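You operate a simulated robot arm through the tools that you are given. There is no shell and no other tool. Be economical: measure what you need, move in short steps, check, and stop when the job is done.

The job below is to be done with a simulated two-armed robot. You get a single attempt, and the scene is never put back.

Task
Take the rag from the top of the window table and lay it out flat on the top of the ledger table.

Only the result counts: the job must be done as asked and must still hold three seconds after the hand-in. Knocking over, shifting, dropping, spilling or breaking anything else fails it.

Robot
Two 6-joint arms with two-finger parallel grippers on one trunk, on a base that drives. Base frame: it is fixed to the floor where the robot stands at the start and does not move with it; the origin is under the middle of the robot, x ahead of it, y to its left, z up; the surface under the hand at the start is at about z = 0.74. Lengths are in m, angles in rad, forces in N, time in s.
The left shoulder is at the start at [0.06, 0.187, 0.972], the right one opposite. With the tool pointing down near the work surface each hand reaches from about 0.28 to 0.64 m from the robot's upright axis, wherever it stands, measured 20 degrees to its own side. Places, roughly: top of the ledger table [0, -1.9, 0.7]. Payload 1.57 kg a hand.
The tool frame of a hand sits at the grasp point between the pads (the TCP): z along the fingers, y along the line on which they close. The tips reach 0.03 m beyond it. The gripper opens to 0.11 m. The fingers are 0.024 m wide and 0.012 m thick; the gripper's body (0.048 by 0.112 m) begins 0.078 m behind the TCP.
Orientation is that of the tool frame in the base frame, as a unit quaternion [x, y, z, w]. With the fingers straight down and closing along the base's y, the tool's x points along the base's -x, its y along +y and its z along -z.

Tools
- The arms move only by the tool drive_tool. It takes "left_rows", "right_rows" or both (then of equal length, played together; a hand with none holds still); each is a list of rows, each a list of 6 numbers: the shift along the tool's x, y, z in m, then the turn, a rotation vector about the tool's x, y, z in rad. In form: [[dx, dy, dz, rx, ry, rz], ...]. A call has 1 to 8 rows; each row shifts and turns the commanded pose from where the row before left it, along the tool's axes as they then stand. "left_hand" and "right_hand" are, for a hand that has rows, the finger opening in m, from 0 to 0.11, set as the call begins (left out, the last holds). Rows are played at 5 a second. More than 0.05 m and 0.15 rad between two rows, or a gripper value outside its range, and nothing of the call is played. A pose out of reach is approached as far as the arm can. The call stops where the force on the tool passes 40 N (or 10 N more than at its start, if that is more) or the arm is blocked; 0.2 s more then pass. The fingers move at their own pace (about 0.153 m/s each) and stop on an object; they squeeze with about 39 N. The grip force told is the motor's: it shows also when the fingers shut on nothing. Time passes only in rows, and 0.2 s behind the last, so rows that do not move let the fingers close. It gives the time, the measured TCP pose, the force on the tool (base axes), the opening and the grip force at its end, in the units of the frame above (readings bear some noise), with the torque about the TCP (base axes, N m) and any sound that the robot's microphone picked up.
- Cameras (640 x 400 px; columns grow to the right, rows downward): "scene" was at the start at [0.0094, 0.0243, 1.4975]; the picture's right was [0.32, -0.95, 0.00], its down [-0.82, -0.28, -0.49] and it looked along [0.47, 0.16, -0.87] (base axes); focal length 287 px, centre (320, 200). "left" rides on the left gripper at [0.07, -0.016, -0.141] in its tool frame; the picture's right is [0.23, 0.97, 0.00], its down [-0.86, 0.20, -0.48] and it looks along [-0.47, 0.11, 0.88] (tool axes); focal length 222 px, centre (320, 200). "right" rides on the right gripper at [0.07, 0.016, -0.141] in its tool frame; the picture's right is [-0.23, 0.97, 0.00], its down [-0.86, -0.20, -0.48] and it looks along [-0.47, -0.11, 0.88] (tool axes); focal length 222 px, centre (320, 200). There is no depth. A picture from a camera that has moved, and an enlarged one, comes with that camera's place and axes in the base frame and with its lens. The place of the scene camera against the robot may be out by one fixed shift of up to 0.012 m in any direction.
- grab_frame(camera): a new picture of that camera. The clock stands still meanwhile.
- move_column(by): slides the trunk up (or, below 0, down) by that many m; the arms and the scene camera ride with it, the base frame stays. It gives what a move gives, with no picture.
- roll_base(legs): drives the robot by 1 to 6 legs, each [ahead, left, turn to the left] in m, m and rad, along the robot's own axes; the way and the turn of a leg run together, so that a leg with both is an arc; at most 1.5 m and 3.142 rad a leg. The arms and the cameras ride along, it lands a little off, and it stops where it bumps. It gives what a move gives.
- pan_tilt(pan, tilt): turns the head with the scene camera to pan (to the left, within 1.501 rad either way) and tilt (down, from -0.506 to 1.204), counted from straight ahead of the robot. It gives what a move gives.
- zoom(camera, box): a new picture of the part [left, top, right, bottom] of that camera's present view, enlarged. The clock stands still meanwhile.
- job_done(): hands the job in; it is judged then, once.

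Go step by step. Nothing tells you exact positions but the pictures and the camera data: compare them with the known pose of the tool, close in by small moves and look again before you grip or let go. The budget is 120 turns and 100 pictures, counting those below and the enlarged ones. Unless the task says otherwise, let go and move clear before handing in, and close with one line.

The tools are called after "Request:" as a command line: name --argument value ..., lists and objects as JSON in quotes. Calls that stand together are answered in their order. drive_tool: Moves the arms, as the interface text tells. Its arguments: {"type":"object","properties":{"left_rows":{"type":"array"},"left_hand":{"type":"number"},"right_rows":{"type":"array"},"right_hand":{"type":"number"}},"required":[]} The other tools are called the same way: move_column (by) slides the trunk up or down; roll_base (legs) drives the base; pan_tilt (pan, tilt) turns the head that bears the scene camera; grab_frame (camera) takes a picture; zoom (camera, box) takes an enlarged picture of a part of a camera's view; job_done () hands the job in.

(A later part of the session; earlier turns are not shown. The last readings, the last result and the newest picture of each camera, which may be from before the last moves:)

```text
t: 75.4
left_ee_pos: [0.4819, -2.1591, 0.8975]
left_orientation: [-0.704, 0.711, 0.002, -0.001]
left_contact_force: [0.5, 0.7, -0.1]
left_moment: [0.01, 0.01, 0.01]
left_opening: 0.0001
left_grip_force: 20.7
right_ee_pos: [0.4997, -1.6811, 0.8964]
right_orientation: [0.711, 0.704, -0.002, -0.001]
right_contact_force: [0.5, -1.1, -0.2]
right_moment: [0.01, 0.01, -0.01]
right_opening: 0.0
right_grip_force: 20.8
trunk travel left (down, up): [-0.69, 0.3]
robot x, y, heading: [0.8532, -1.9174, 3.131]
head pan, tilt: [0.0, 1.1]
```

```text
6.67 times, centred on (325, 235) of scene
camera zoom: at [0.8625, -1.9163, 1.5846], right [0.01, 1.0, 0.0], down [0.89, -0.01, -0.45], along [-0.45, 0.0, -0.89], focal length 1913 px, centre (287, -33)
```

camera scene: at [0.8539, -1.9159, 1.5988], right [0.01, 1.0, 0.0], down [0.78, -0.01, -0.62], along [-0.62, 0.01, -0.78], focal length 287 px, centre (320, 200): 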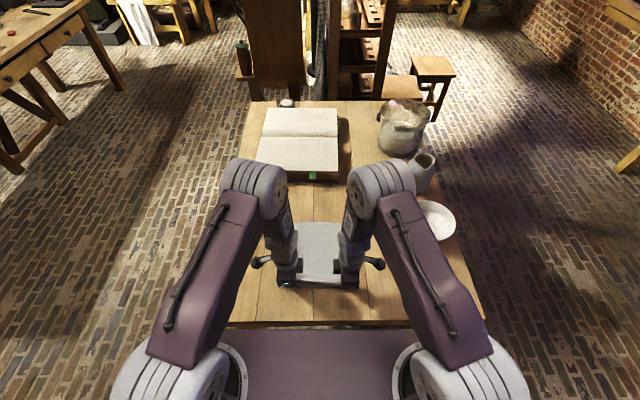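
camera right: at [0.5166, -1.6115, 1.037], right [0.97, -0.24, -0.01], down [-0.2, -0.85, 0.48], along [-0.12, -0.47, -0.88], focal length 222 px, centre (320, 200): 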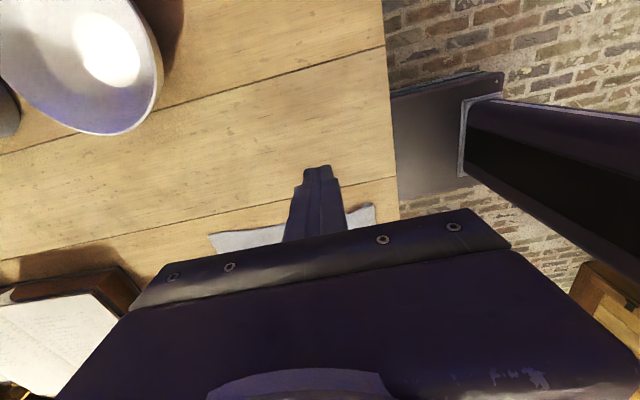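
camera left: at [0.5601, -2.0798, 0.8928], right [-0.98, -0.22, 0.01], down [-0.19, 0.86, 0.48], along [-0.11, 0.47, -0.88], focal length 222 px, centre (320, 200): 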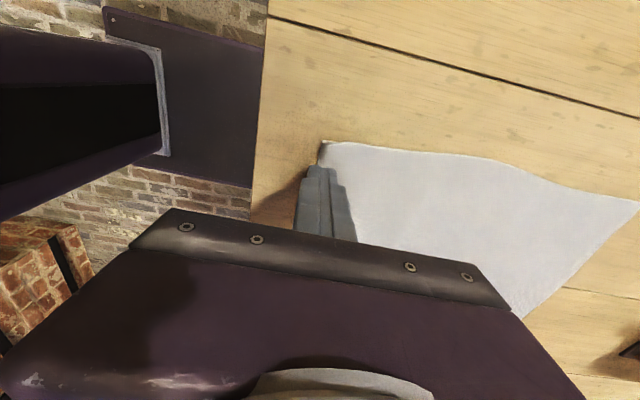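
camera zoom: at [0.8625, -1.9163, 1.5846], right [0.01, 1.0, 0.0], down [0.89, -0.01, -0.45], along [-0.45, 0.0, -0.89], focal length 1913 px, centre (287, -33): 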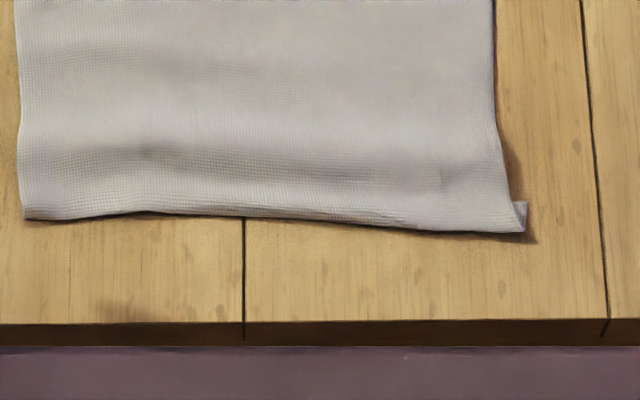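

The near right corner may have its lip tucked under. Zooming on both near corners.

Request:
zoom --camera "scene" --box '[330, 222, 363, 244]'

Request:
zoom --camera "scene" --box '[274, 222, 307, 244]'

Request:
zoom --camera "right" --box '[330, 180, 402, 225]'

```text
16.00 times, centred on (346, 233) of scene
camera zoom: at [0.8625, -1.9163, 1.5846], right [0.01, 1.0, 0.0], down [0.89, -0.01, -0.45], along [-0.45, 0.0, -0.89], focal length 4592 px, centre (-104, -328)
```

zoom: 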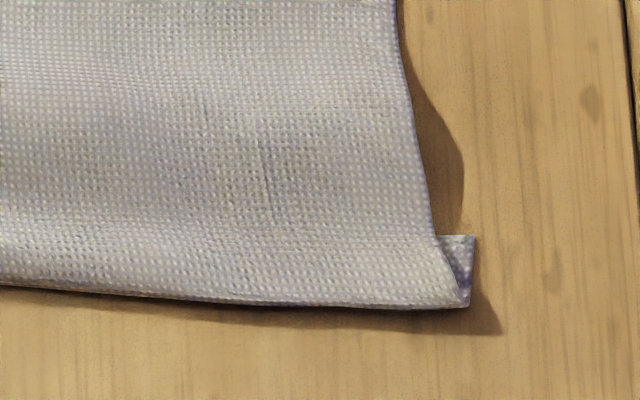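

```text
16.00 times, centred on (290, 233) of scene
camera zoom: at [0.8625, -1.9163, 1.5846], right [0.01, 1.0, 0.0], down [0.89, -0.01, -0.45], along [-0.45, 0.0, -0.89], focal length 4592 px, centre (792, -328)
```

zoom: 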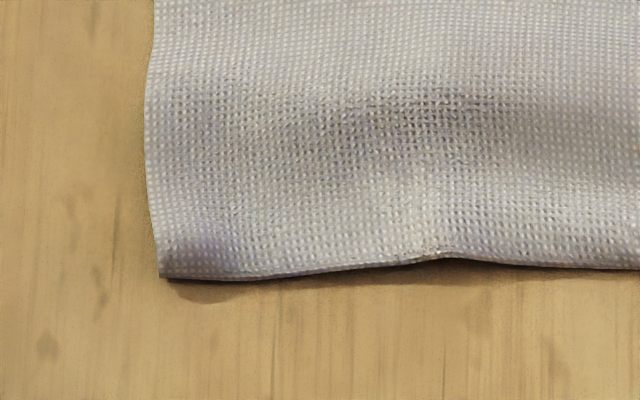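

```text
8.89 times, centred on (366, 202) of right
camera zoom: at [0.5166, -1.6115, 1.037], right [0.97, -0.24, -0.01], down [-0.2, -0.85, 0.48], along [-0.12, -0.47, -0.88], focal length 1974 px, centre (-89, 178)
```

zoom: 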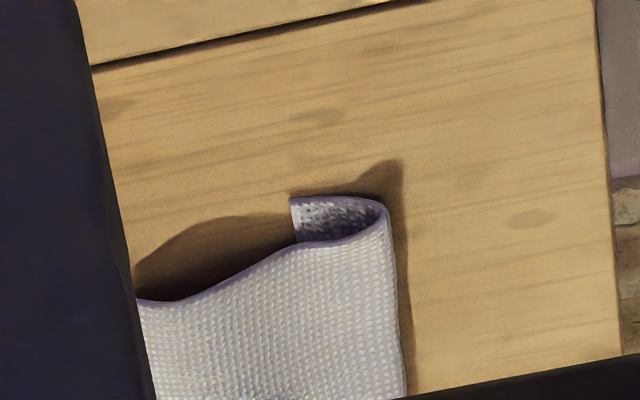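

The right near lip is tucked under by about 2 cm. I'll pinch the right side a few cm in from that lip, lift so the lip falls free, then set it down trailing toward the robot.

Request:
drive_tool --right_rows '[[-0.04, 0, 0, 0, 0, 0], [-0.04, 0, 0, 0, 0, 0], [-0.04, 0, 0, 0, 0, 0], [-0.03, 0, 0.02, 0, 0, 0], [0, 0, 0.04, 0, 0, 0], [0, 0, 0.04, 0, 0, 0], [0, 0, 0.02, 0, 0, 0], [0, 0, 0, 0, 0, 0]]' --right_hand 0.045

Request:
drive_tool --right_rows '[[0, 0, 0.012, 0, 0, 0], [0, 0, 0.008, 0, 0, 0], [0, 0, 0.003, 0, 0, 0], [0, 0, 0, 0, 0, 0]]'

Request:
grab_frame --camera "right"

```text
t: 77.2
left_ee_pos: [0.4817, -2.1591, 0.898]
left_orientation: [-0.704, 0.71, 0.002, -0.001]
left_contact_force: [-0.1, 0.0, 0.5]
left_moment: [-0.02, 0.0, 0.03]
left_opening: 0.0
left_grip_force: 21.4
right_ee_pos: [0.4962, -1.8311, 0.7764]
right_orientation: [0.71, 0.704, -0.003, -0.001]
right_contact_force: [-0.7, 0.6, -0.6]
right_moment: [-0.05, -0.02, 0.0]
right_opening: 0.0449
right_grip_force: 0.1
trunk travel left (down, up): [-0.69, 0.3]
robot x, y, heading: [0.857, -1.9178, 3.129]
head pan, tilt: [0.0, 1.1]
```

```text
t: 78.2
left_ee_pos: [0.4804, -2.1591, 0.8974]
left_orientation: [-0.704, 0.71, 0.001, -0.001]
left_contact_force: [-0.2, -0.3, -0.5]
left_moment: [0.02, -0.02, -0.01]
left_opening: 0.0
left_grip_force: 21.0
right_ee_pos: [0.4969, -1.8298, 0.7533]
right_orientation: [0.71, 0.704, -0.002, -0.002]
right_contact_force: [0.0, 0.0, 0.2]
right_moment: [-0.01, 0.0, 0.01]
right_opening: 0.045
right_grip_force: 0.1
trunk travel left (down, up): [-0.69, 0.3]
robot x, y, heading: [0.8583, -1.918, 3.129]
head pan, tilt: [0.0, 1.1]
```

```text
32 pictures are left
camera right: at [0.5141, -1.761, 0.8946], right [0.97, -0.24, -0.01], down [-0.2, -0.85, 0.48], along [-0.12, -0.47, -0.88], focal length 222 px, centre (320, 200)
```

right: 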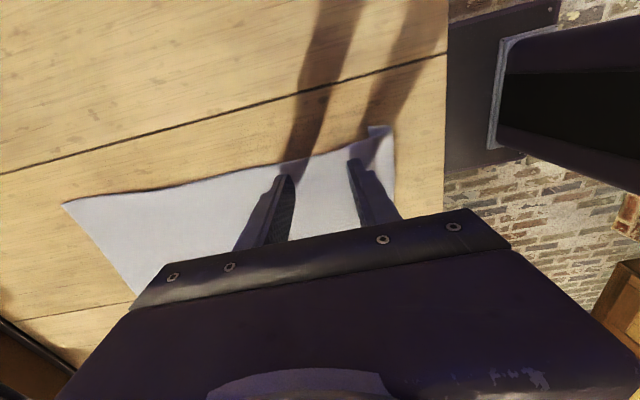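

The fingers straddle the cloth just inside the tucked lip. Pressing lightly, closing, and lifting.

Request:
drive_tool --right_rows '[[0, 0, 0.0025, 0, 0, 0], [0, 0, 0, 0, 0, 0]]'

Request:
drive_tool --right_rows '[[0, 0, 0, 0, 0, 0], [0, 0, 0, 0, 0, 0], [0, 0, 0, 0, 0, 0], [0, 0, -0.02, 0, 0, 0], [0, 0, -0.03, 0, 0, 0], [0, 0, -0.03, 0, 0, 0], [0, 0, 0, 0, 0, 0]]' --right_hand 0.0

Request:
grab_frame --camera "right"

Request:
zoom --camera "scene" --box '[230, 140, 410, 260]'

```text
t: 78.8
left_ee_pos: [0.4818, -2.1593, 0.8976]
left_orientation: [-0.704, 0.71, 0.002, -0.001]
left_contact_force: [-0.2, 0.5, 0.5]
left_moment: [0.04, -0.01, -0.01]
left_opening: 0.0003
left_grip_force: 21.2
right_ee_pos: [0.4957, -1.8312, 0.7513]
right_orientation: [0.71, 0.704, -0.003, -0.001]
right_contact_force: [0.1, 0.0, 5.7]
right_moment: [0.1, -0.11, 0.04]
right_opening: 0.0446
right_grip_force: 0.0
trunk travel left (down, up): [-0.69, 0.3]
robot x, y, heading: [0.8593, -1.919, 3.129]
head pan, tilt: [0.0, 1.1]
```

```text
t: 80.4
left_ee_pos: [0.4817, -2.1592, 0.8976]
left_orientation: [-0.704, 0.71, 0.002, -0.001]
left_contact_force: [-0.9, 0.0, -0.8]
left_moment: [-0.05, 0.0, -0.01]
left_opening: 0.0
left_grip_force: 21.2
right_ee_pos: [0.4971, -1.8315, 0.8323]
right_orientation: [0.71, 0.704, -0.002, -0.002]
right_contact_force: [-0.7, 0.2, -0.3]
right_moment: [-0.01, -0.01, 0.01]
right_opening: 0.0025
right_grip_force: 24.0
trunk travel left (down, up): [-0.69, 0.3]
robot x, y, heading: [0.856, -1.9214, 3.132]
head pan, tilt: [0.0, 1.1]
```

```text
31 pictures are left
camera right: at [0.5146, -1.7606, 0.9727], right [0.97, -0.24, 0.0], down [-0.21, -0.85, 0.48], along [-0.12, -0.47, -0.88], focal length 222 px, centre (320, 200)
```

right: 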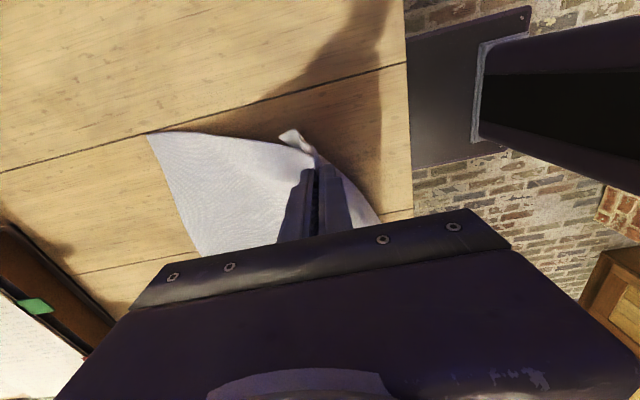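

```text
3.33 times, centred on (320, 200) of scene
camera zoom: at [0.8605, -1.9163, 1.5846], right [0.01, 1.0, 0.0], down [0.89, -0.01, -0.45], along [-0.45, 0.0, -0.89], focal length 957 px, centre (320, 200)
```

zoom: 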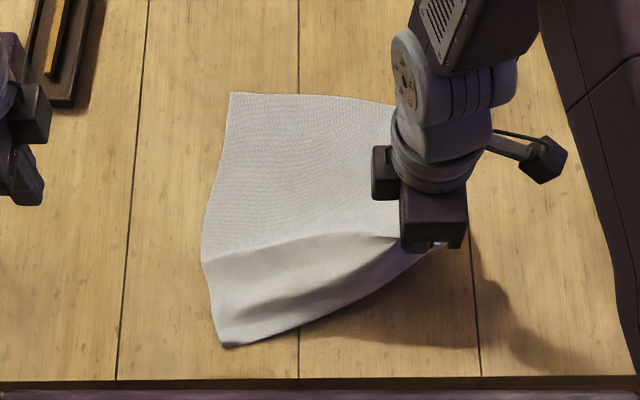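

The right side is lifted with its lip hanging. Lowering while moving away from the robot so the lip trails toward the robot.

Request:
drive_tool --right_rows '[[0, 0, -0.015, 0, 0, 0], [0, 0, 0, 0, 0, 0], [0, -0.01, 0.02, 0, 0, 0], [0, -0.015, 0.02, 0, 0, 0], [0, -0.015, 0.02, 0, 0, 0], [0, -0.015, 0.02, 0, 0, 0], [0, -0.005, 0.009, 0, 0, 0], [0, 0, 0, 0, 0, 0]]'

Request:
grab_frame --camera "right"

Request:
zoom --camera "scene" --box '[230, 140, 410, 260]'

```text
t: 82.2
left_ee_pos: [0.4815, -2.1591, 0.8969]
left_orientation: [-0.704, 0.71, 0.002, -0.001]
left_contact_force: [0.2, -0.2, 0.0]
left_moment: [0.02, -0.02, -0.01]
left_opening: 0.0003
left_grip_force: 21.3
right_ee_pos: [0.4369, -1.8312, 0.7568]
right_orientation: [0.71, 0.704, -0.002, -0.002]
right_contact_force: [0.2, -0.7, 1.1]
right_moment: [-0.02, 0.0, -0.03]
right_opening: 0.0028
right_grip_force: 24.5
trunk travel left (down, up): [-0.69, 0.3]
robot x, y, heading: [0.8602, -1.9156, 3.133]
head pan, tilt: [0.0, 1.1]
```

```text
29 pictures are left
camera right: at [0.4542, -1.761, 0.8983], right [0.97, -0.24, 0.0], down [-0.2, -0.85, 0.48], along [-0.12, -0.47, -0.88], focal length 222 px, centre (320, 200)
```

right: 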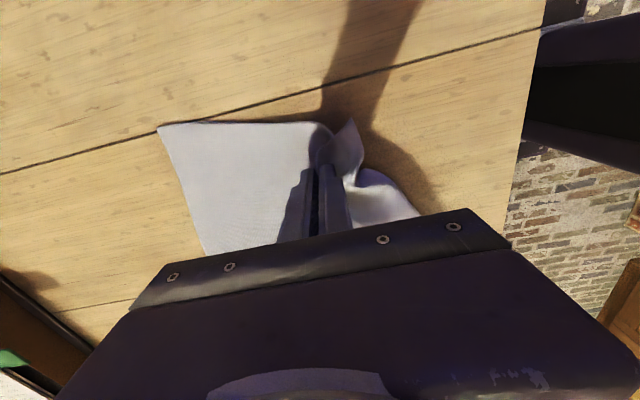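

```text
3.33 times, centred on (320, 200) of scene
camera zoom: at [0.8611, -1.9164, 1.5846], right [0.01, 1.0, 0.0], down [0.89, -0.01, -0.45], along [-0.45, 0.0, -0.89], focal length 957 px, centre (320, 200)
```

zoom: 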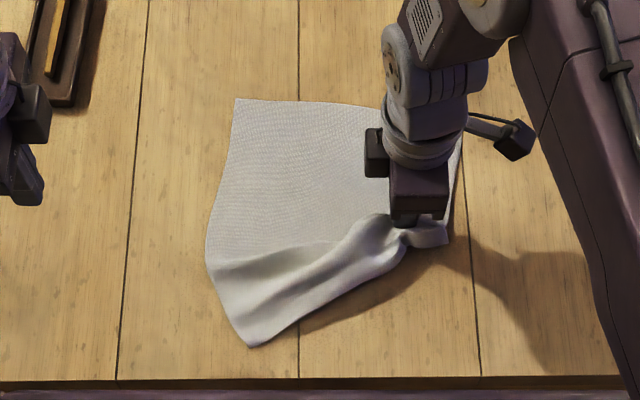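

The right corner flap now points toward the robot. Releasing and lifting off to see.

Request:
drive_tool --right_rows '[[0, 0, 0, 0, 0, 0], [0, 0, 0, 0, 0, 0], [0, 0, -0.01, 0, 0, 0], [0, 0, -0.03, 0, 0, 0], [0, 0, -0.04, 0, 0, 0], [0.04, 0, -0.04, 0, 0, 0], [0.05, 0, 0, 0, 0, 0], [0.04, 0, 0, 0, 0, 0]]' --right_hand 0.03

Request:
zoom --camera "scene" --box '[230, 140, 410, 260]'

```text
refused: row 6 steps farther than a row can; nothing moved
```

```text
3.33 times, centred on (320, 200) of scene
camera zoom: at [0.8611, -1.9164, 1.5846], right [0.01, 1.0, 0.0], down [0.89, -0.01, -0.45], along [-0.45, 0.0, -0.89], focal length 957 px, centre (320, 200)
```

zoom: 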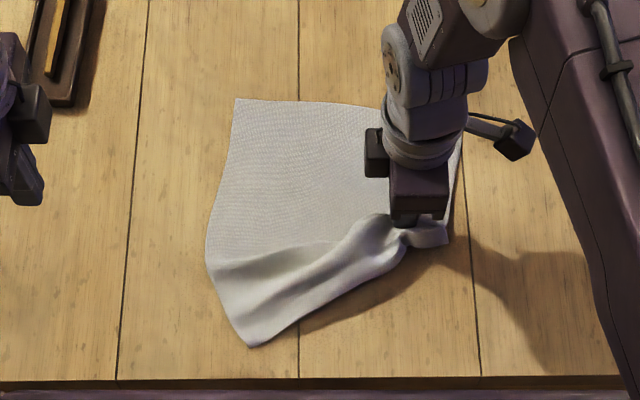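

One row was too long a step; resending with shorter ones.

Request:
drive_tool --right_rows '[[0, 0, 0, 0, 0, 0], [0, 0, 0, 0, 0, 0], [0, 0, -0.01, 0, 0, 0], [0, 0, -0.03, 0, 0, 0], [0, 0, -0.04, 0, 0, 0], [0.03, 0, -0.03, 0, 0, 0], [0.045, 0, 0, 0, 0, 0], [0.045, 0, 0, 0, 0, 0]]' --right_hand 0.03

Request:
zoom --camera "scene" --box '[230, 140, 410, 260]'

Request:
grab_frame --camera "right"

```text
t: 84.0
left_ee_pos: [0.4814, -2.1589, 0.8966]
left_orientation: [-0.704, 0.71, 0.001, -0.001]
left_contact_force: [-0.5, 0.6, 0.4]
left_moment: [-0.03, 0.04, -0.01]
left_opening: 0.0
left_grip_force: 21.3
right_ee_pos: [0.4378, -1.7092, 0.868]
right_orientation: [0.711, 0.704, -0.003, -0.001]
right_contact_force: [-0.4, 0.2, -0.5]
right_moment: [-0.02, -0.01, 0.02]
right_opening: 0.0301
right_grip_force: 0.1
trunk travel left (down, up): [-0.69, 0.3]
robot x, y, heading: [0.8557, -1.9206, 3.13]
head pan, tilt: [0.0, 1.1]
```

```text
3.33 times, centred on (320, 200) of scene
camera zoom: at [0.8612, -1.9146, 1.5846], right [0.01, 1.0, 0.0], down [0.89, -0.01, -0.45], along [-0.45, 0.0, -0.89], focal length 957 px, centre (320, 200)
```

zoom: 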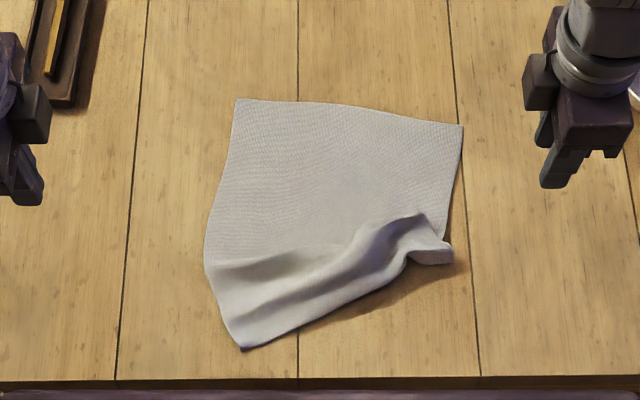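

```text
25 pictures are left
camera right: at [0.4557, -1.6393, 1.0084], right [0.97, -0.24, 0.0], down [-0.2, -0.85, 0.48], along [-0.12, -0.47, -0.88], focal length 222 px, centre (320, 200)
```

right: 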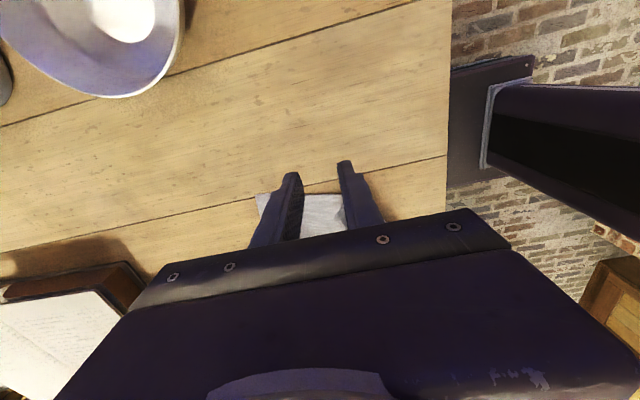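

I'll zoom in on the right-corner fold to see which layer is the free edge.

Request:
zoom --camera "scene" --box '[305, 185, 371, 229]'

```text
9.09 times, centred on (338, 207) of scene
camera zoom: at [0.8612, -1.9146, 1.5846], right [0.01, 1.0, 0.0], down [0.89, -0.01, -0.45], along [-0.45, 0.0, -0.89], focal length 2609 px, centre (156, 136)
```

zoom: 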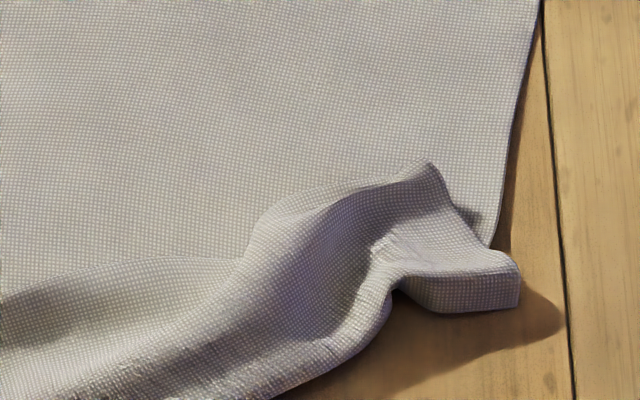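

The lip is now untucked, with its free edge toward the robot. But the rag has slid nearer, so next I'll press close to the far corners and slide the rag away from the robot. Then I'll draw the near corners out.

Request:
drive_tool --left_rows '[[-0.035, 0.031, 0, 0, 0, 0], [-0.035, 0.031, 0, 0, 0, 0], [-0.035, 0.031, 0, 0, 0, 0], [-0.035, 0.031, 0, 0, 0, 0], [-0.035, 0.032, 0, 0, 0, 0], [0, 0, 0.045, 0, 0, 0], [0, 0, 0.045, 0, 0, 0], [0, 0, 0.04, 0, 0, 0]]' --right_rows '[[-0.0152, -0.0146, 0, 0, 0, 0], [-0.0152, -0.0146, 0, 0, 0, 0], [-0.0152, -0.0146, 0, 0, 0, 0], [-0.0152, -0.0146, 0, 0, 0, 0], [-0.0152, -0.0146, 0, 0, 0, 0], [0, 0, 0.035, 0, 0, 0], [0, 0, 0.035, 0, 0, 0], [0, 0, 0.031, 0, 0, 0]]' --left_hand 0.0 --right_hand 0.0

Request:
drive_tool --left_rows '[[0, 0, 0.008, 0, 0, 0], [0, 0, 0.005, 0, 0, 0], [0, 0, 0, 0, 0, 0]]' --right_rows '[[0, 0, 0.008, 0, 0, 0], [0, 0, 0.005, 0, 0, 0], [0, 0, 0, 0, 0, 0]]'

Request:
grab_frame --camera "scene"

```text
t: 85.8
left_ee_pos: [0.3274, -1.9821, 0.7675]
left_orientation: [-0.704, 0.71, 0.001, 0.001]
left_contact_force: [0.1, 0.5, 0.2]
left_moment: [-0.03, 0.0, 0.02]
left_opening: 0.0002
left_grip_force: 21.2
right_ee_pos: [0.364, -1.785, 0.7649]
right_orientation: [0.71, 0.704, -0.003, -0.001]
right_contact_force: [-0.8, -0.8, -0.1]
right_moment: [-0.02, 0.0, -0.02]
right_opening: 0.0001
right_grip_force: 21.0
trunk travel left (down, up): [-0.69, 0.3]
robot x, y, heading: [0.8551, -1.9174, 3.134]
head pan, tilt: [0.0, 1.1]
```

```text
t: 86.6
left_ee_pos: [0.3283, -1.9833, 0.7538]
left_orientation: [-0.704, 0.71, 0.002, 0.0]
left_contact_force: [0.0, -0.3, 0.2]
left_moment: [-0.01, 0.01, 0.04]
left_opening: 0.0
left_grip_force: 20.7
right_ee_pos: [0.3649, -1.7852, 0.752]
right_orientation: [0.71, 0.705, -0.003, -0.001]
right_contact_force: [0.4, -0.1, 0.0]
right_moment: [-0.03, -0.02, 0.01]
right_opening: 0.0
right_grip_force: 21.6
trunk travel left (down, up): [-0.69, 0.3]
robot x, y, heading: [0.8576, -1.9185, 3.13]
head pan, tilt: [0.0, 1.1]
```

```text
23 pictures are left
camera scene: at [0.8613, -1.9162, 1.5846], right [0.01, 1.0, 0.0], down [0.89, -0.01, -0.45], along [-0.45, 0.0, -0.89], focal length 287 px, centre (320, 200)
```

scene: 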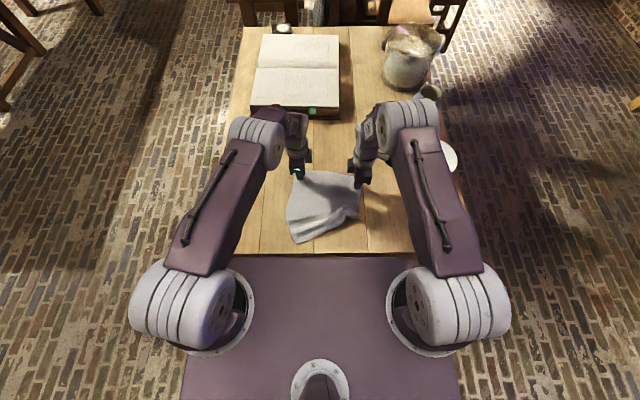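

Almost touching. Pressing a few millimetres, then sliding both forward.

Request:
drive_tool --left_rows '[[0, 0, 0.003, 0, 0, 0], [0, 0, 0, 0, 0, 0]]' --right_rows '[[0, 0, 0.002, 0, 0, 0], [0, 0, 0, 0, 0, 0]]'

Request:
drive_tool --left_rows '[[0, 0.0, 0.0005, 0, 0, 0], [0, 0.008, 0, 0, 0, 0], [0, 0.009, 0, 0, 0, 0], [0, 0.009, 0, 0, 0, 0], [0, 0.009, 0, 0, 0, 0], [0, 0, 0, 0, 0, 0]]' --right_rows '[[0, 0, 0.0005, 0, 0, 0], [0, -0.01, 0, 0, 0, 0], [0, -0.012, 0, 0, 0, 0], [0, -0.012, 0, 0, 0, 0], [0, -0.012, 0, 0, 0, 0], [0, 0, 0, 0, 0, 0]]'

Request:
zoom --camera "scene" --box '[230, 140, 410, 260]'

```text
t: 87.2
left_ee_pos: [0.328, -1.9828, 0.7513]
left_orientation: [-0.704, 0.71, 0.001, -0.001]
left_contact_force: [-1.1, -0.6, 2.4]
left_moment: [-0.02, -0.02, -0.02]
left_opening: 0.0001
left_grip_force: 21.4
right_ee_pos: [0.3636, -1.7855, 0.752]
right_orientation: [0.71, 0.704, -0.003, -0.002]
right_contact_force: [-0.2, 0.0, 1.4]
right_moment: [0.03, -0.03, 0.02]
right_opening: 0.0
right_grip_force: 21.5
trunk travel left (down, up): [-0.69, 0.3]
robot x, y, heading: [0.8596, -1.917, 3.134]
head pan, tilt: [0.0, 1.1]
```

```text
t: 88.6
left_ee_pos: [0.2964, -1.9828, 0.7521]
left_orientation: [-0.704, 0.71, 0.001, -0.001]
left_contact_force: [-0.8, 1.0, 0.4]
left_moment: [0.01, 0.02, -0.02]
left_opening: 0.0
left_grip_force: 21.4
left hand out of reach, approached as far as the arm can: row 5
right_ee_pos: [0.3168, -1.7863, 0.752]
right_orientation: [0.71, 0.705, -0.002, -0.001]
right_contact_force: [-1.2, 0.9, 1.0]
right_moment: [0.0, -0.02, 0.01]
right_opening: 0.0
right_grip_force: 21.2
trunk travel left (down, up): [-0.69, 0.3]
robot x, y, heading: [0.8558, -1.9219, 3.135]
head pan, tilt: [0.0, 1.1]
```

```text
3.33 times, centred on (320, 200) of scene
camera zoom: at [0.8613, -1.9162, 1.5845], right [0.01, 1.0, 0.0], down [0.89, -0.01, -0.45], along [-0.45, 0.0, -0.89], focal length 957 px, centre (320, 200)
```

zoom: 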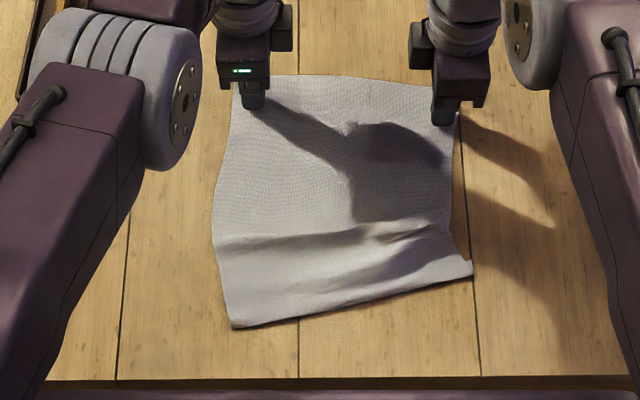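

That worked well: the rag moved back and the right corner opened out. One more short forward push with the right hand, then up and away to the near side.

Request:
drive_tool --right_rows '[[0, -0.008, 0.0005, 0, 0, 0], [0, -0.009, 0, 0, 0, 0], [0, -0.008, 0, 0, 0, 0], [0, 0, 0, 0, 0, 0]]'

Request:
drive_tool --left_rows '[[0, 0, -0.005, 0, 0, 0], [0, 0, -0.03, 0, 0, 0], [0, 0, -0.04, 0, 0, 0], [0.04, 0, -0.02, 0, 0, 0], [0.045, -0.01, 0, 0, 0, 0], [0.045, -0.02, 0, 0, 0, 0], [0, -0.04, 0, 0, 0, 0], [0, -0.04, 0, 0, 0, 0]]' --right_rows '[[0, 0, -0.005, 0, 0, 0], [0, 0, -0.03, 0, 0, 0], [0, 0, -0.04, 0, 0, 0], [0.03, 0, -0.02, 0, 0, 0], [0.04, 0.02, 0, 0, 0, 0], [0.02, 0.04, 0, 0, 0, 0], [0, 0.045, 0, 0, 0, 0], [0, 0.045, 0, 0, 0, 0]]'

Request:
zoom --camera "scene" --box '[230, 140, 410, 260]'

```text
t: 89.6
left_ee_pos: [0.2962, -1.9841, 0.753]
left_orientation: [-0.704, 0.71, 0.002, -0.001]
left_contact_force: [-0.2, 0.2, 0.8]
left_moment: [-0.01, 0.0, -0.03]
left_opening: 0.0002
left_grip_force: 21.4
right_ee_pos: [0.2932, -1.7844, 0.7524]
right_orientation: [0.71, 0.704, -0.002, -0.001]
right_contact_force: [1.3, -1.3, 6.0]
right_moment: [0.01, -0.02, 0.01]
right_opening: 0.0
right_grip_force: 21.0
trunk travel left (down, up): [-0.69, 0.3]
robot x, y, heading: [0.8568, -1.9162, 3.127]
head pan, tilt: [0.0, 1.1]
```

```text
t: 91.4
left_ee_pos: [0.4076, -2.1156, 0.8451]
left_orientation: [-0.704, 0.71, 0.003, -0.002]
left_contact_force: [0.1, 0.8, -0.2]
left_moment: [0.02, 0.04, -0.01]
left_opening: 0.0001
left_grip_force: 21.3
right_ee_pos: [0.4458, -1.6959, 0.8477]
right_orientation: [0.71, 0.704, -0.004, -0.003]
right_contact_force: [0.3, -0.7, -0.6]
right_moment: [0.02, 0.07, 0.0]
right_opening: 0.0001
right_grip_force: 21.2
trunk travel left (down, up): [-0.69, 0.3]
robot x, y, heading: [0.8587, -1.915, 3.131]
head pan, tilt: [0.0, 1.1]
```

```text
3.33 times, centred on (320, 200) of scene
camera zoom: at [0.8637, -1.9163, 1.5846], right [0.01, 1.0, 0.0], down [0.89, -0.01, -0.46], along [-0.46, 0.0, -0.89], focal length 957 px, centre (320, 200)
```

zoom: 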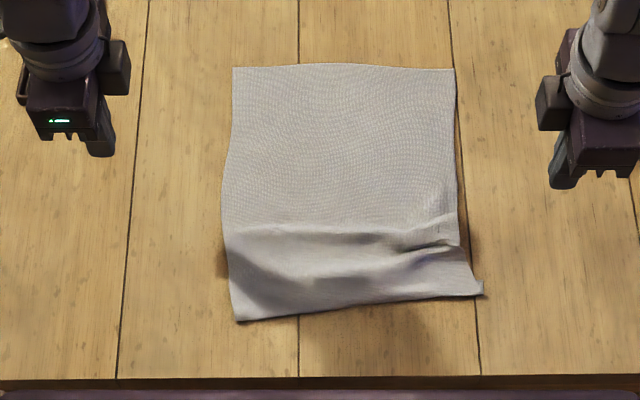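

The far edge is straight at x≈0.26. Checking the near right corner before drawing the near edge out.

Request:
zoom --camera "scene" --box '[328, 195, 376, 235]'

```text
10.00 times, centred on (352, 215) of scene
camera zoom: at [0.8637, -1.9163, 1.5846], right [0.01, 1.0, 0.0], down [0.89, -0.01, -0.46], along [-0.46, 0.0, -0.89], focal length 2870 px, centre (0, 50)
```

zoom: 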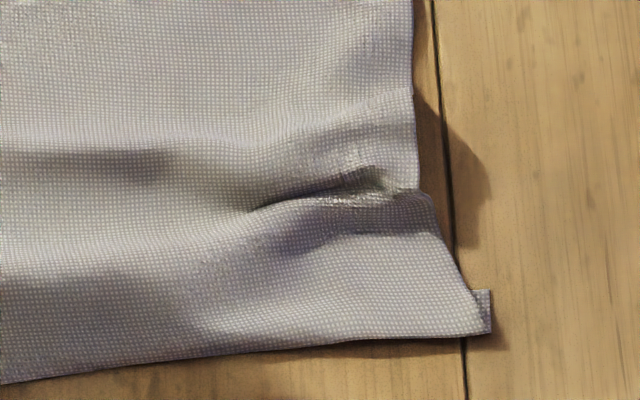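

There is still a roughly 1.5 cm tuck at that corner, with the lower layer showing as a small tab. I'll use one fingertip to catch the tab from the side; first positioning over it.

Request:
drive_tool --right_rows '[[-0.025, 0.015, 0, 0, 0, 0], [-0.024, 0.015, 0, 0, 0, 0], [0, 0, 0.04, 0, 0, 0], [0, 0, 0.03, 0, 0, 0], [0, 0, 0.01, 0, 0, 0], [0, 0, 0, 0, 0, 0]]' --right_hand 0.06

Request:
zoom --camera "right" --box '[220, 90, 420, 215]'

```text
t: 92.8
left_ee_pos: [0.4054, -2.1147, 0.8465]
left_orientation: [-0.704, 0.71, 0.002, -0.002]
left_contact_force: [0.1, -0.5, 0.5]
left_moment: [0.02, -0.02, 0.0]
left_opening: 0.0
left_grip_force: 21.5
right_ee_pos: [0.4723, -1.7448, 0.7662]
right_orientation: [0.71, 0.704, -0.003, -0.002]
right_contact_force: [-1.1, 0.6, -0.2]
right_moment: [0.03, -0.02, 0.0]
right_opening: 0.0601
right_grip_force: 0.1
trunk travel left (down, up): [-0.69, 0.3]
robot x, y, heading: [0.8583, -1.9175, 3.129]
head pan, tilt: [0.0, 1.1]
```

```text
3.20 times, centred on (320, 152) of right
camera zoom: at [0.4909, -1.6752, 0.9065], right [0.97, -0.24, 0.0], down [-0.2, -0.85, 0.48], along [-0.12, -0.47, -0.88], focal length 711 px, centre (320, 352)
```

zoom: 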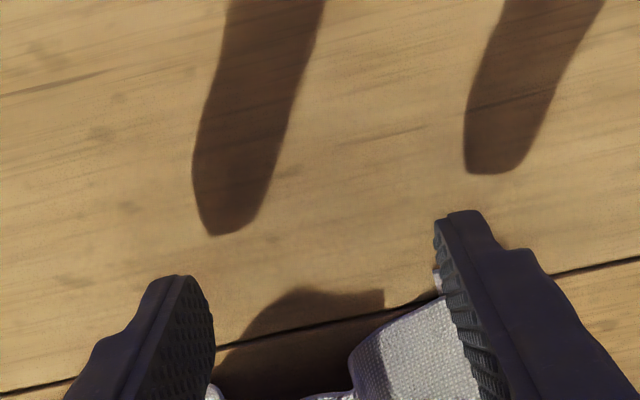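

The tab's position agrees with my estimate (0.503, −1.761). Shifting 6 mm over it, pressing down with the near finger.

Request:
drive_tool --right_rows '[[-0.006, 0.004, 0, 0, 0, 0], [0, 0, 0.01, 0, 0, 0], [0, 0, 0.005, 0, 0, 0], [0, 0, 0.001, 0, 0, 0], [0, 0, 0, 0, 0, 0]]'

Request:
zoom --camera "scene" --box '[328, 195, 376, 235]'

```text
t: 94.1
left_ee_pos: [0.407, -2.1146, 0.8467]
left_orientation: [-0.703, 0.711, 0.002, -0.002]
left_contact_force: [0.0, -0.2, 0.5]
left_moment: [0.01, -0.01, -0.03]
left_opening: 0.0
left_grip_force: 21.5
right_ee_pos: [0.4777, -1.7511, 0.7509]
right_orientation: [0.71, 0.704, -0.004, -0.003]
right_contact_force: [1.8, 3.0, 33.6]
right_moment: [-0.31, -1.25, 0.09]
right_opening: 0.0611
right_grip_force: 0.6
trunk travel left (down, up): [-0.69, 0.3]
robot x, y, heading: [0.8585, -1.9142, 3.132]
head pan, tilt: [0.0, 1.1]
stopped in row 5 (right hand): the force on the tool passed its limit at 41 N (the readings are from after the stop); the commanded pose is now the measured one
```

```text
10.00 times, centred on (352, 215) of scene
camera zoom: at [0.8641, -1.9173, 1.5847], right [0.01, 1.0, 0.0], down [0.89, -0.01, -0.46], along [-0.46, 0.01, -0.89], focal length 2870 px, centre (0, 50)
```

zoom: 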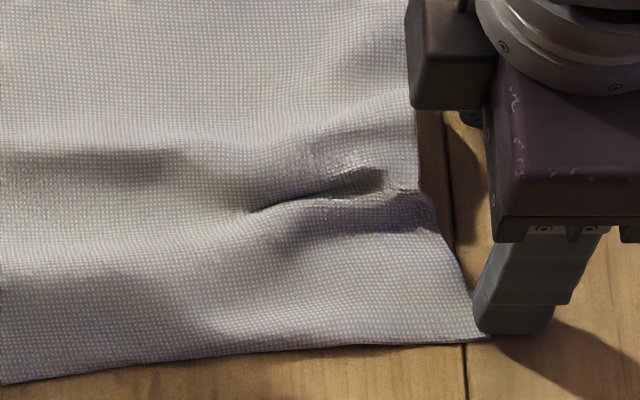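

The near finger is pressing on the tab. Dragging it outward and toward the robot.

Request:
drive_tool --right_rows '[[0, 0, -0.0006, 0, 0, 0], [0.003, 0.005, 0, 0, 0, 0], [0.003, 0.006, 0, 0, 0, 0], [0.003, 0.007, 0, 0, 0, 0], [0.002, 0.007, 0, 0, 0, 0], [0.002, 0.007, 0, 0, 0, 0], [0, 0, 0, 0, 0, 0]]'

Request:
zoom --camera "scene" --box '[325, 200, 385, 250]'

```text
t: 95.3
left_ee_pos: [0.407, -2.116, 0.8463]
left_orientation: [-0.703, 0.711, 0.003, -0.001]
left_contact_force: [0.6, 1.1, -0.5]
left_moment: [0.0, 0.02, -0.03]
left_opening: 0.0
left_grip_force: 20.6
right_ee_pos: [0.4941, -1.7422, 0.7522]
right_orientation: [0.71, 0.704, -0.006, -0.006]
right_contact_force: [-5.2, -4.0, 31.2]
right_moment: [-0.45, -0.83, -0.17]
right_opening: 0.0556
right_grip_force: 0.1
trunk travel left (down, up): [-0.69, 0.3]
robot x, y, heading: [0.8575, -1.9174, 3.131]
head pan, tilt: [0.0, 1.1]
stopped in row 5 (right hand): the force on the tool passed its limit at 44 N (the readings are from after the stop); the commanded pose is now the measured one
```

```text
8.00 times, centred on (355, 225) of scene
camera zoom: at [0.8626, -1.9179, 1.5845], right [0.01, 1.0, 0.0], down [0.89, -0.01, -0.46], along [-0.46, 0.01, -0.89], focal length 2296 px, centre (40, 0)
```

zoom: 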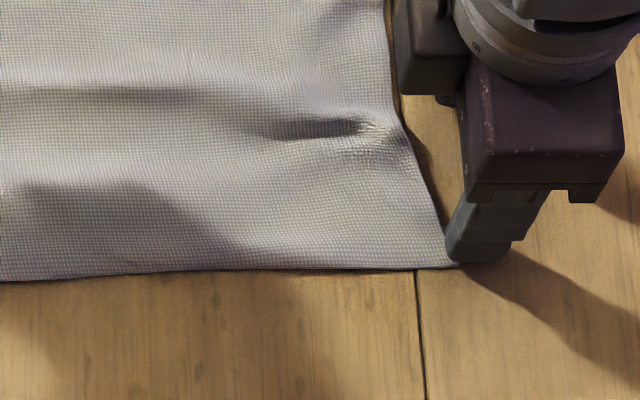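

The corner is following and flattening. Continuing with a little less pressure.

Request:
drive_tool --right_rows '[[0, 0, -0.0015, 0, 0, 0], [0, 0.006, 0, 0, 0, 0], [0, 0.006, 0, 0, 0, 0], [0, 0.007, 0, 0, 0, 0], [0, 0.007, 0, 0, 0, 0], [0, 0, 0, 0, 0, 0]]'

Request:
zoom --camera "scene" --box '[325, 200, 385, 250]'

```text
t: 96.7
left_ee_pos: [0.4061, -2.1153, 0.8455]
left_orientation: [-0.703, 0.711, 0.001, 0.0]
left_contact_force: [0.1, 0.1, -0.7]
left_moment: [-0.01, 0.01, -0.01]
left_opening: 0.0
left_grip_force: 21.0
right_ee_pos: [0.5233, -1.7424, 0.7523]
right_orientation: [0.71, 0.704, -0.004, -0.004]
right_contact_force: [-5.0, -0.3, 19.9]
right_moment: [-0.2, -0.5, -0.02]
right_opening: 0.0555
right_grip_force: 0.1
trunk travel left (down, up): [-0.69, 0.3]
robot x, y, heading: [0.8573, -1.9197, 3.133]
head pan, tilt: [0.0, 1.1]
```

```text
8.00 times, centred on (355, 225) of scene
camera zoom: at [0.8617, -1.9172, 1.5846], right [0.01, 1.0, 0.0], down [0.89, -0.01, -0.45], along [-0.45, 0.01, -0.89], focal length 2296 px, centre (40, 0)
```

zoom: 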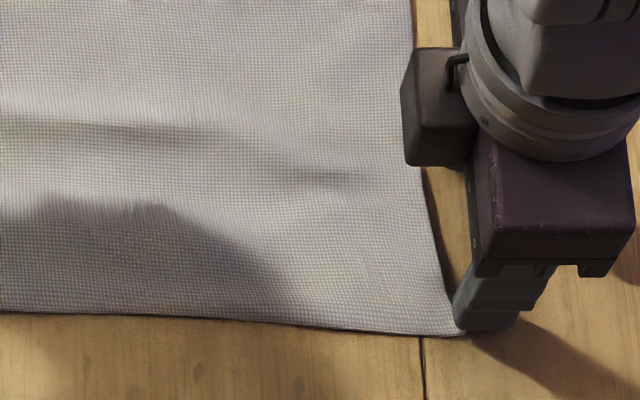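

The right side is now nearly smooth. Lifting the right hand off and aside to check.

Request:
drive_tool --right_rows '[[0.004, 0, -0.006, 0, 0, 0], [0.01, 0, -0.03, 0, 0, 0], [0.03, 0, -0.035, 0, 0, 0], [0.045, 0, 0, 0, 0, 0], [0, 0, 0, 0, 0, 0]]'

Request:
zoom --camera "scene" --box '[240, 150, 405, 260]'

Request:
zoom --camera "scene" --box '[325, 205, 379, 245]'

```text
t: 97.9
left_ee_pos: [0.405, -2.116, 0.8454]
left_orientation: [-0.704, 0.711, 0.002, -0.001]
left_contact_force: [0.1, -0.1, 0.4]
left_moment: [0.02, 0.0, 0.03]
left_opening: 0.0
left_grip_force: 21.5
right_ee_pos: [0.5228, -1.6705, 0.8222]
right_orientation: [0.71, 0.704, -0.006, -0.006]
right_contact_force: [-0.4, 0.5, 0.2]
right_moment: [0.02, -0.02, 0.02]
right_opening: 0.0599
right_grip_force: 0.0
right hand out of reach, approached as far as the arm can: row 4
trunk travel left (down, up): [-0.69, 0.3]
robot x, y, heading: [0.8586, -1.9209, 3.126]
head pan, tilt: [0.0, 1.1]
```

```text
3.64 times, centred on (322, 205) of scene
camera zoom: at [0.861, -1.9175, 1.5846], right [0.01, 1.0, 0.0], down [0.89, -0.01, -0.45], along [-0.45, 0.01, -0.89], focal length 1044 px, centre (311, 182)
```

zoom: 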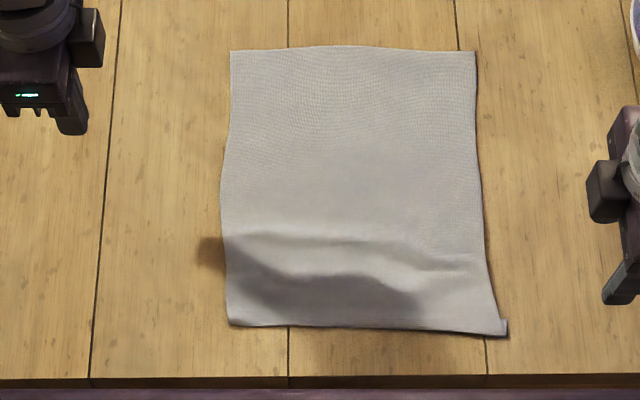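

```text
10.00 times, centred on (352, 225) of scene
camera zoom: at [0.861, -1.9175, 1.5846], right [0.01, 1.0, 0.0], down [0.89, -0.01, -0.45], along [-0.45, 0.01, -0.89], focal length 2870 px, centre (0, -50)
```

zoom: 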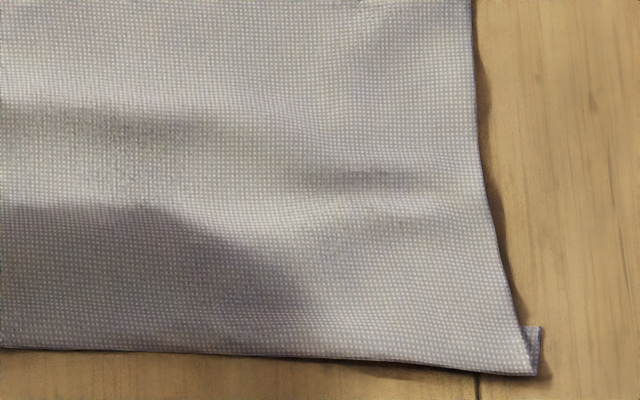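

Much better: only a roughly 1 cm tuck at the right corner and gentle waves remain. I'll press on the left near corner and the right tab together, then draw both toward the robot.

Request:
drive_tool --left_rows '[[-0.0296, -0.0286, 0, 0, 0, 0], [-0.0296, -0.0286, 0, 0, 0, 0], [-0.0296, -0.0286, 0, 0, 0, 0], [-0.0296, -0.0286, 0, 0, 0, 0], [-0.0296, -0.0286, 0, 0, 0, 0], [0, 0, 0.04, 0, 0, 0], [0, 0, 0.04, 0, 0, 0], [0, 0, 0.004, 0, 0, 0]]' --right_rows '[[-0.0129, 0.0016, 0, 0, 0, 0], [-0.0129, 0.0016, 0, 0, 0, 0], [-0.0129, 0.0016, 0, 0, 0, 0], [-0.0129, 0.0016, 0, 0, 0, 0], [-0.0129, 0.0016, 0, 0, 0, 0], [0, 0, 0.03, 0, 0, 0], [0, 0, 0.025, 0, 0, 0], [0, 0, 0.005, 0, 0, 0]]'

Request:
zoom --camera "scene" --box '[265, 185, 385, 260]'

```text
t: 99.7
left_ee_pos: [0.5494, -1.9682, 0.7612]
left_orientation: [-0.704, 0.711, 0.002, -0.001]
left_contact_force: [0.3, -0.3, -0.6]
left_moment: [-0.03, -0.02, 0.0]
left_opening: 0.0
left_grip_force: 22.0
right_ee_pos: [0.5298, -1.7357, 0.7632]
right_orientation: [0.71, 0.704, -0.005, -0.003]
right_contact_force: [0.5, 0.1, 0.4]
right_moment: [0.03, 0.05, 0.01]
right_opening: 0.0598
right_grip_force: 0.0
trunk travel left (down, up): [-0.69, 0.3]
robot x, y, heading: [0.8549, -1.9133, 3.132]
head pan, tilt: [0.0, 1.1]
```

```text
5.33 times, centred on (325, 222) of scene
camera zoom: at [0.8619, -1.9164, 1.5846], right [0.01, 1.0, 0.0], down [0.89, -0.01, -0.45], along [-0.45, 0.0, -0.89], focal length 1530 px, centre (293, 80)
```

zoom: 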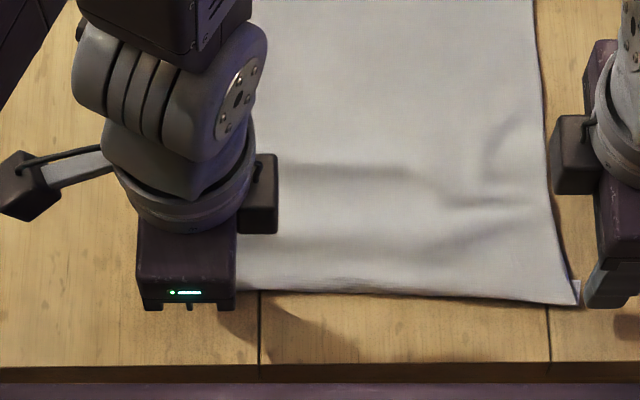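

The right finger is just beside the tab. Shifting 7 mm over, then pressing both.

Request:
drive_tool --left_rows '[[0, 0, 0, 0, 0, 0], [0, 0, 0.007, 0, 0, 0], [0, 0, 0.0025, 0, 0, 0], [0, 0, 0, 0, 0, 0]]' --right_rows '[[-0.0075, 0, 0, 0, 0, 0], [0, 0, 0.008, 0, 0, 0], [0, 0, 0.0035, 0, 0, 0], [0, 0, 0, 0, 0, 0]]'

```text
t: 100.7
left_ee_pos: [0.5509, -1.9705, 0.751]
left_orientation: [-0.703, 0.711, 0.003, -0.002]
left_contact_force: [-0.8, 0.7, 5.3]
left_moment: [-0.02, -0.01, 0.01]
left_opening: 0.0001
left_grip_force: 21.6
right_ee_pos: [0.5305, -1.7434, 0.7515]
right_orientation: [0.711, 0.703, -0.005, -0.004]
right_contact_force: [-0.3, 1.4, 20.3]
right_moment: [-0.17, -0.58, 0.08]
right_opening: 0.0598
right_grip_force: 0.1
trunk travel left (down, up): [-0.69, 0.3]
robot x, y, heading: [0.8577, -1.9199, 3.13]
head pan, tilt: [0.0, 1.1]
```

Both in contact. Drawing back: left about 1.8 cm, right outward a little and back 2 cm.

Request:
drive_tool --left_rows '[[0, 0, 0, 0, 0, 0], [0, -0.004, 0, 0, 0, 0], [0, -0.005, 0, 0, 0, 0], [0, -0.005, 0, 0, 0, 0], [0, -0.004, 0, 0, 0, 0], [0, 0, 0, 0, 0, 0]]' --right_rows '[[0.004, 0.001, -0.0003, 0, 0, 0], [0.004, 0.004, 0, 0, 0, 0], [0.001, 0.006, 0, 0, 0, 0], [0, 0.006, 0, 0, 0, 0], [0, 0.005, 0, 0, 0, 0], [0, 0, 0, 0, 0, 0]]'

Request:
drive_tool --left_rows '[[0, 0, -0.006, 0, 0, 0], [0, 0, -0.03, 0, 0, 0], [0.02, 0.02, -0.035, 0, 0, 0], [0.035, 0.03, 0, 0, 0, 0], [0.035, 0.03, 0, 0, 0, 0], [0.035, 0.03, 0, 0, 0, 0], [0, 0, 0, 0, 0, 0]]' --right_rows '[[0.003, 0, -0.006, 0, 0, 0], [0.005, 0, -0.03, 0, 0, 0], [0.02, 0, -0.035, 0, 0, 0], [0.02, -0.03, -0.01, 0, 0, 0], [0.02, -0.04, 0, 0, 0, 0], [0.01, -0.04, 0, 0, 0, 0], [0, 0, 0, 0, 0, 0]]'

Request:
zoom --camera "scene" --box '[240, 150, 405, 260]'

Request:
zoom --camera "scene" --box '[325, 205, 379, 245]'

```text
t: 102.1
left_ee_pos: [0.5682, -1.9684, 0.7523]
left_orientation: [-0.704, 0.711, 0.002, -0.001]
left_contact_force: [-2.2, 4.2, 12.4]
left_moment: [0.08, 0.1, -0.04]
left_opening: 0.0002
left_grip_force: 21.5
right_ee_pos: [0.5513, -1.7353, 0.752]
right_orientation: [0.71, 0.704, -0.005, -0.004]
right_contact_force: [-5.8, -4.4, 20.1]
right_moment: [-0.35, -0.41, -0.2]
right_opening: 0.0554
right_grip_force: 0.0
trunk travel left (down, up): [-0.69, 0.3]
robot x, y, heading: [0.8584, -1.9193, 3.131]
head pan, tilt: [0.0, 1.1]
```

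```text
t: 103.7
left_ee_pos: [0.4579, -2.0927, 0.8237]
left_orientation: [-0.704, 0.71, 0.001, 0.0]
left_contact_force: [-0.9, 0.0, -0.4]
left_moment: [-0.01, 0.0, 0.01]
left_opening: 0.0
left_grip_force: 21.2
right_ee_pos: [0.4444, -1.6537, 0.8318]
right_orientation: [0.71, 0.704, -0.005, -0.003]
right_contact_force: [0.3, 0.2, 0.8]
right_moment: [-0.02, 0.0, 0.03]
right_opening: 0.0599
right_grip_force: 0.1
trunk travel left (down, up): [-0.69, 0.3]
robot x, y, heading: [0.8564, -1.9187, 3.132]
head pan, tilt: [0.0, 1.1]
```

```text
3.64 times, centred on (322, 205) of scene
camera zoom: at [0.8618, -1.9155, 1.5846], right [0.01, 1.0, 0.0], down [0.89, -0.01, -0.45], along [-0.45, 0.0, -0.89], focal length 1044 px, centre (311, 182)
```

zoom: 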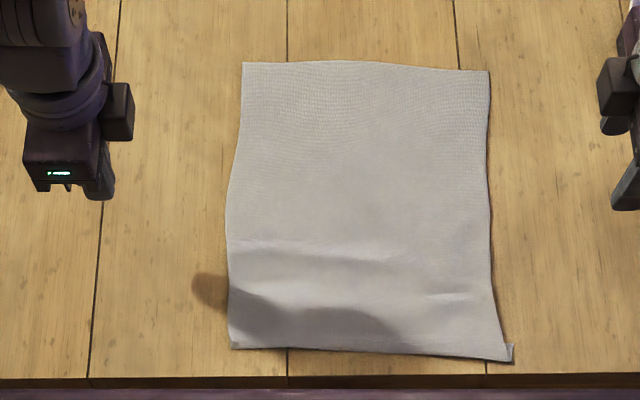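

```text
10.00 times, centred on (352, 225) of scene
camera zoom: at [0.8618, -1.9155, 1.5846], right [0.01, 1.0, 0.0], down [0.89, -0.01, -0.45], along [-0.45, 0.0, -0.89], focal length 2870 px, centre (0, -50)
```

zoom: 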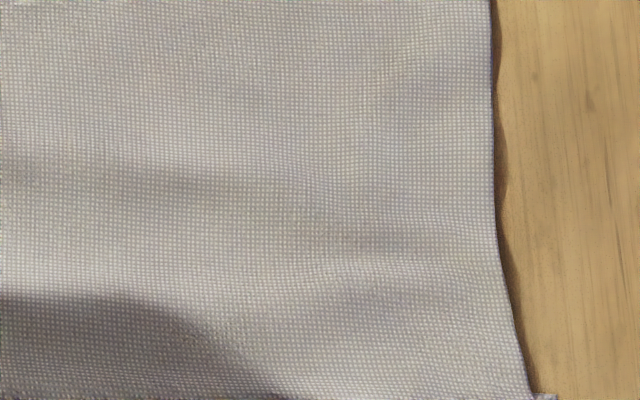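

It's very flat now and wholly on the table. I'll check the near edge and both near corners for a hidden tuck.

Request:
zoom --camera "scene" --box '[294, 225, 333, 255]'

Request:
zoom --camera "scene" --box '[340, 225, 379, 255]'

```text
13.33 times, centred on (314, 240) of scene
camera zoom: at [0.8618, -1.9155, 1.5846], right [0.01, 1.0, 0.0], down [0.89, -0.01, -0.45], along [-0.45, 0.0, -0.89], focal length 3826 px, centre (407, -333)
```

zoom: 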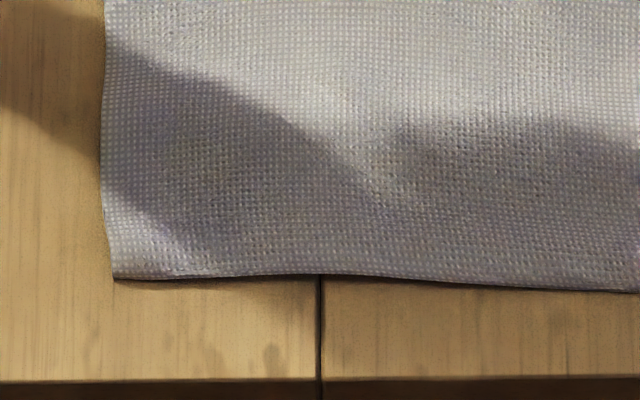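

```text
13.33 times, centred on (360, 240) of scene
camera zoom: at [0.8618, -1.9155, 1.5846], right [0.01, 1.0, 0.0], down [0.89, -0.01, -0.45], along [-0.45, 0.0, -0.89], focal length 3826 px, centre (-207, -333)
```

zoom: 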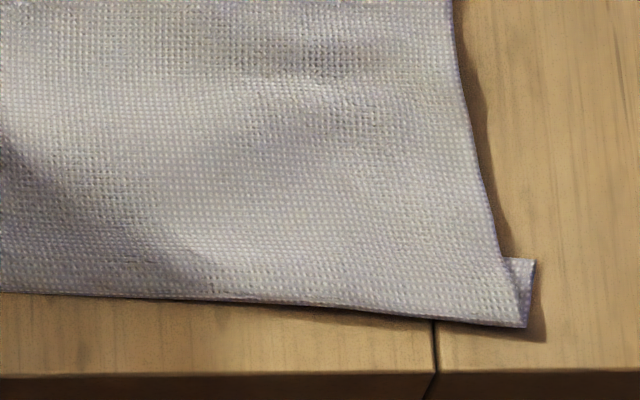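

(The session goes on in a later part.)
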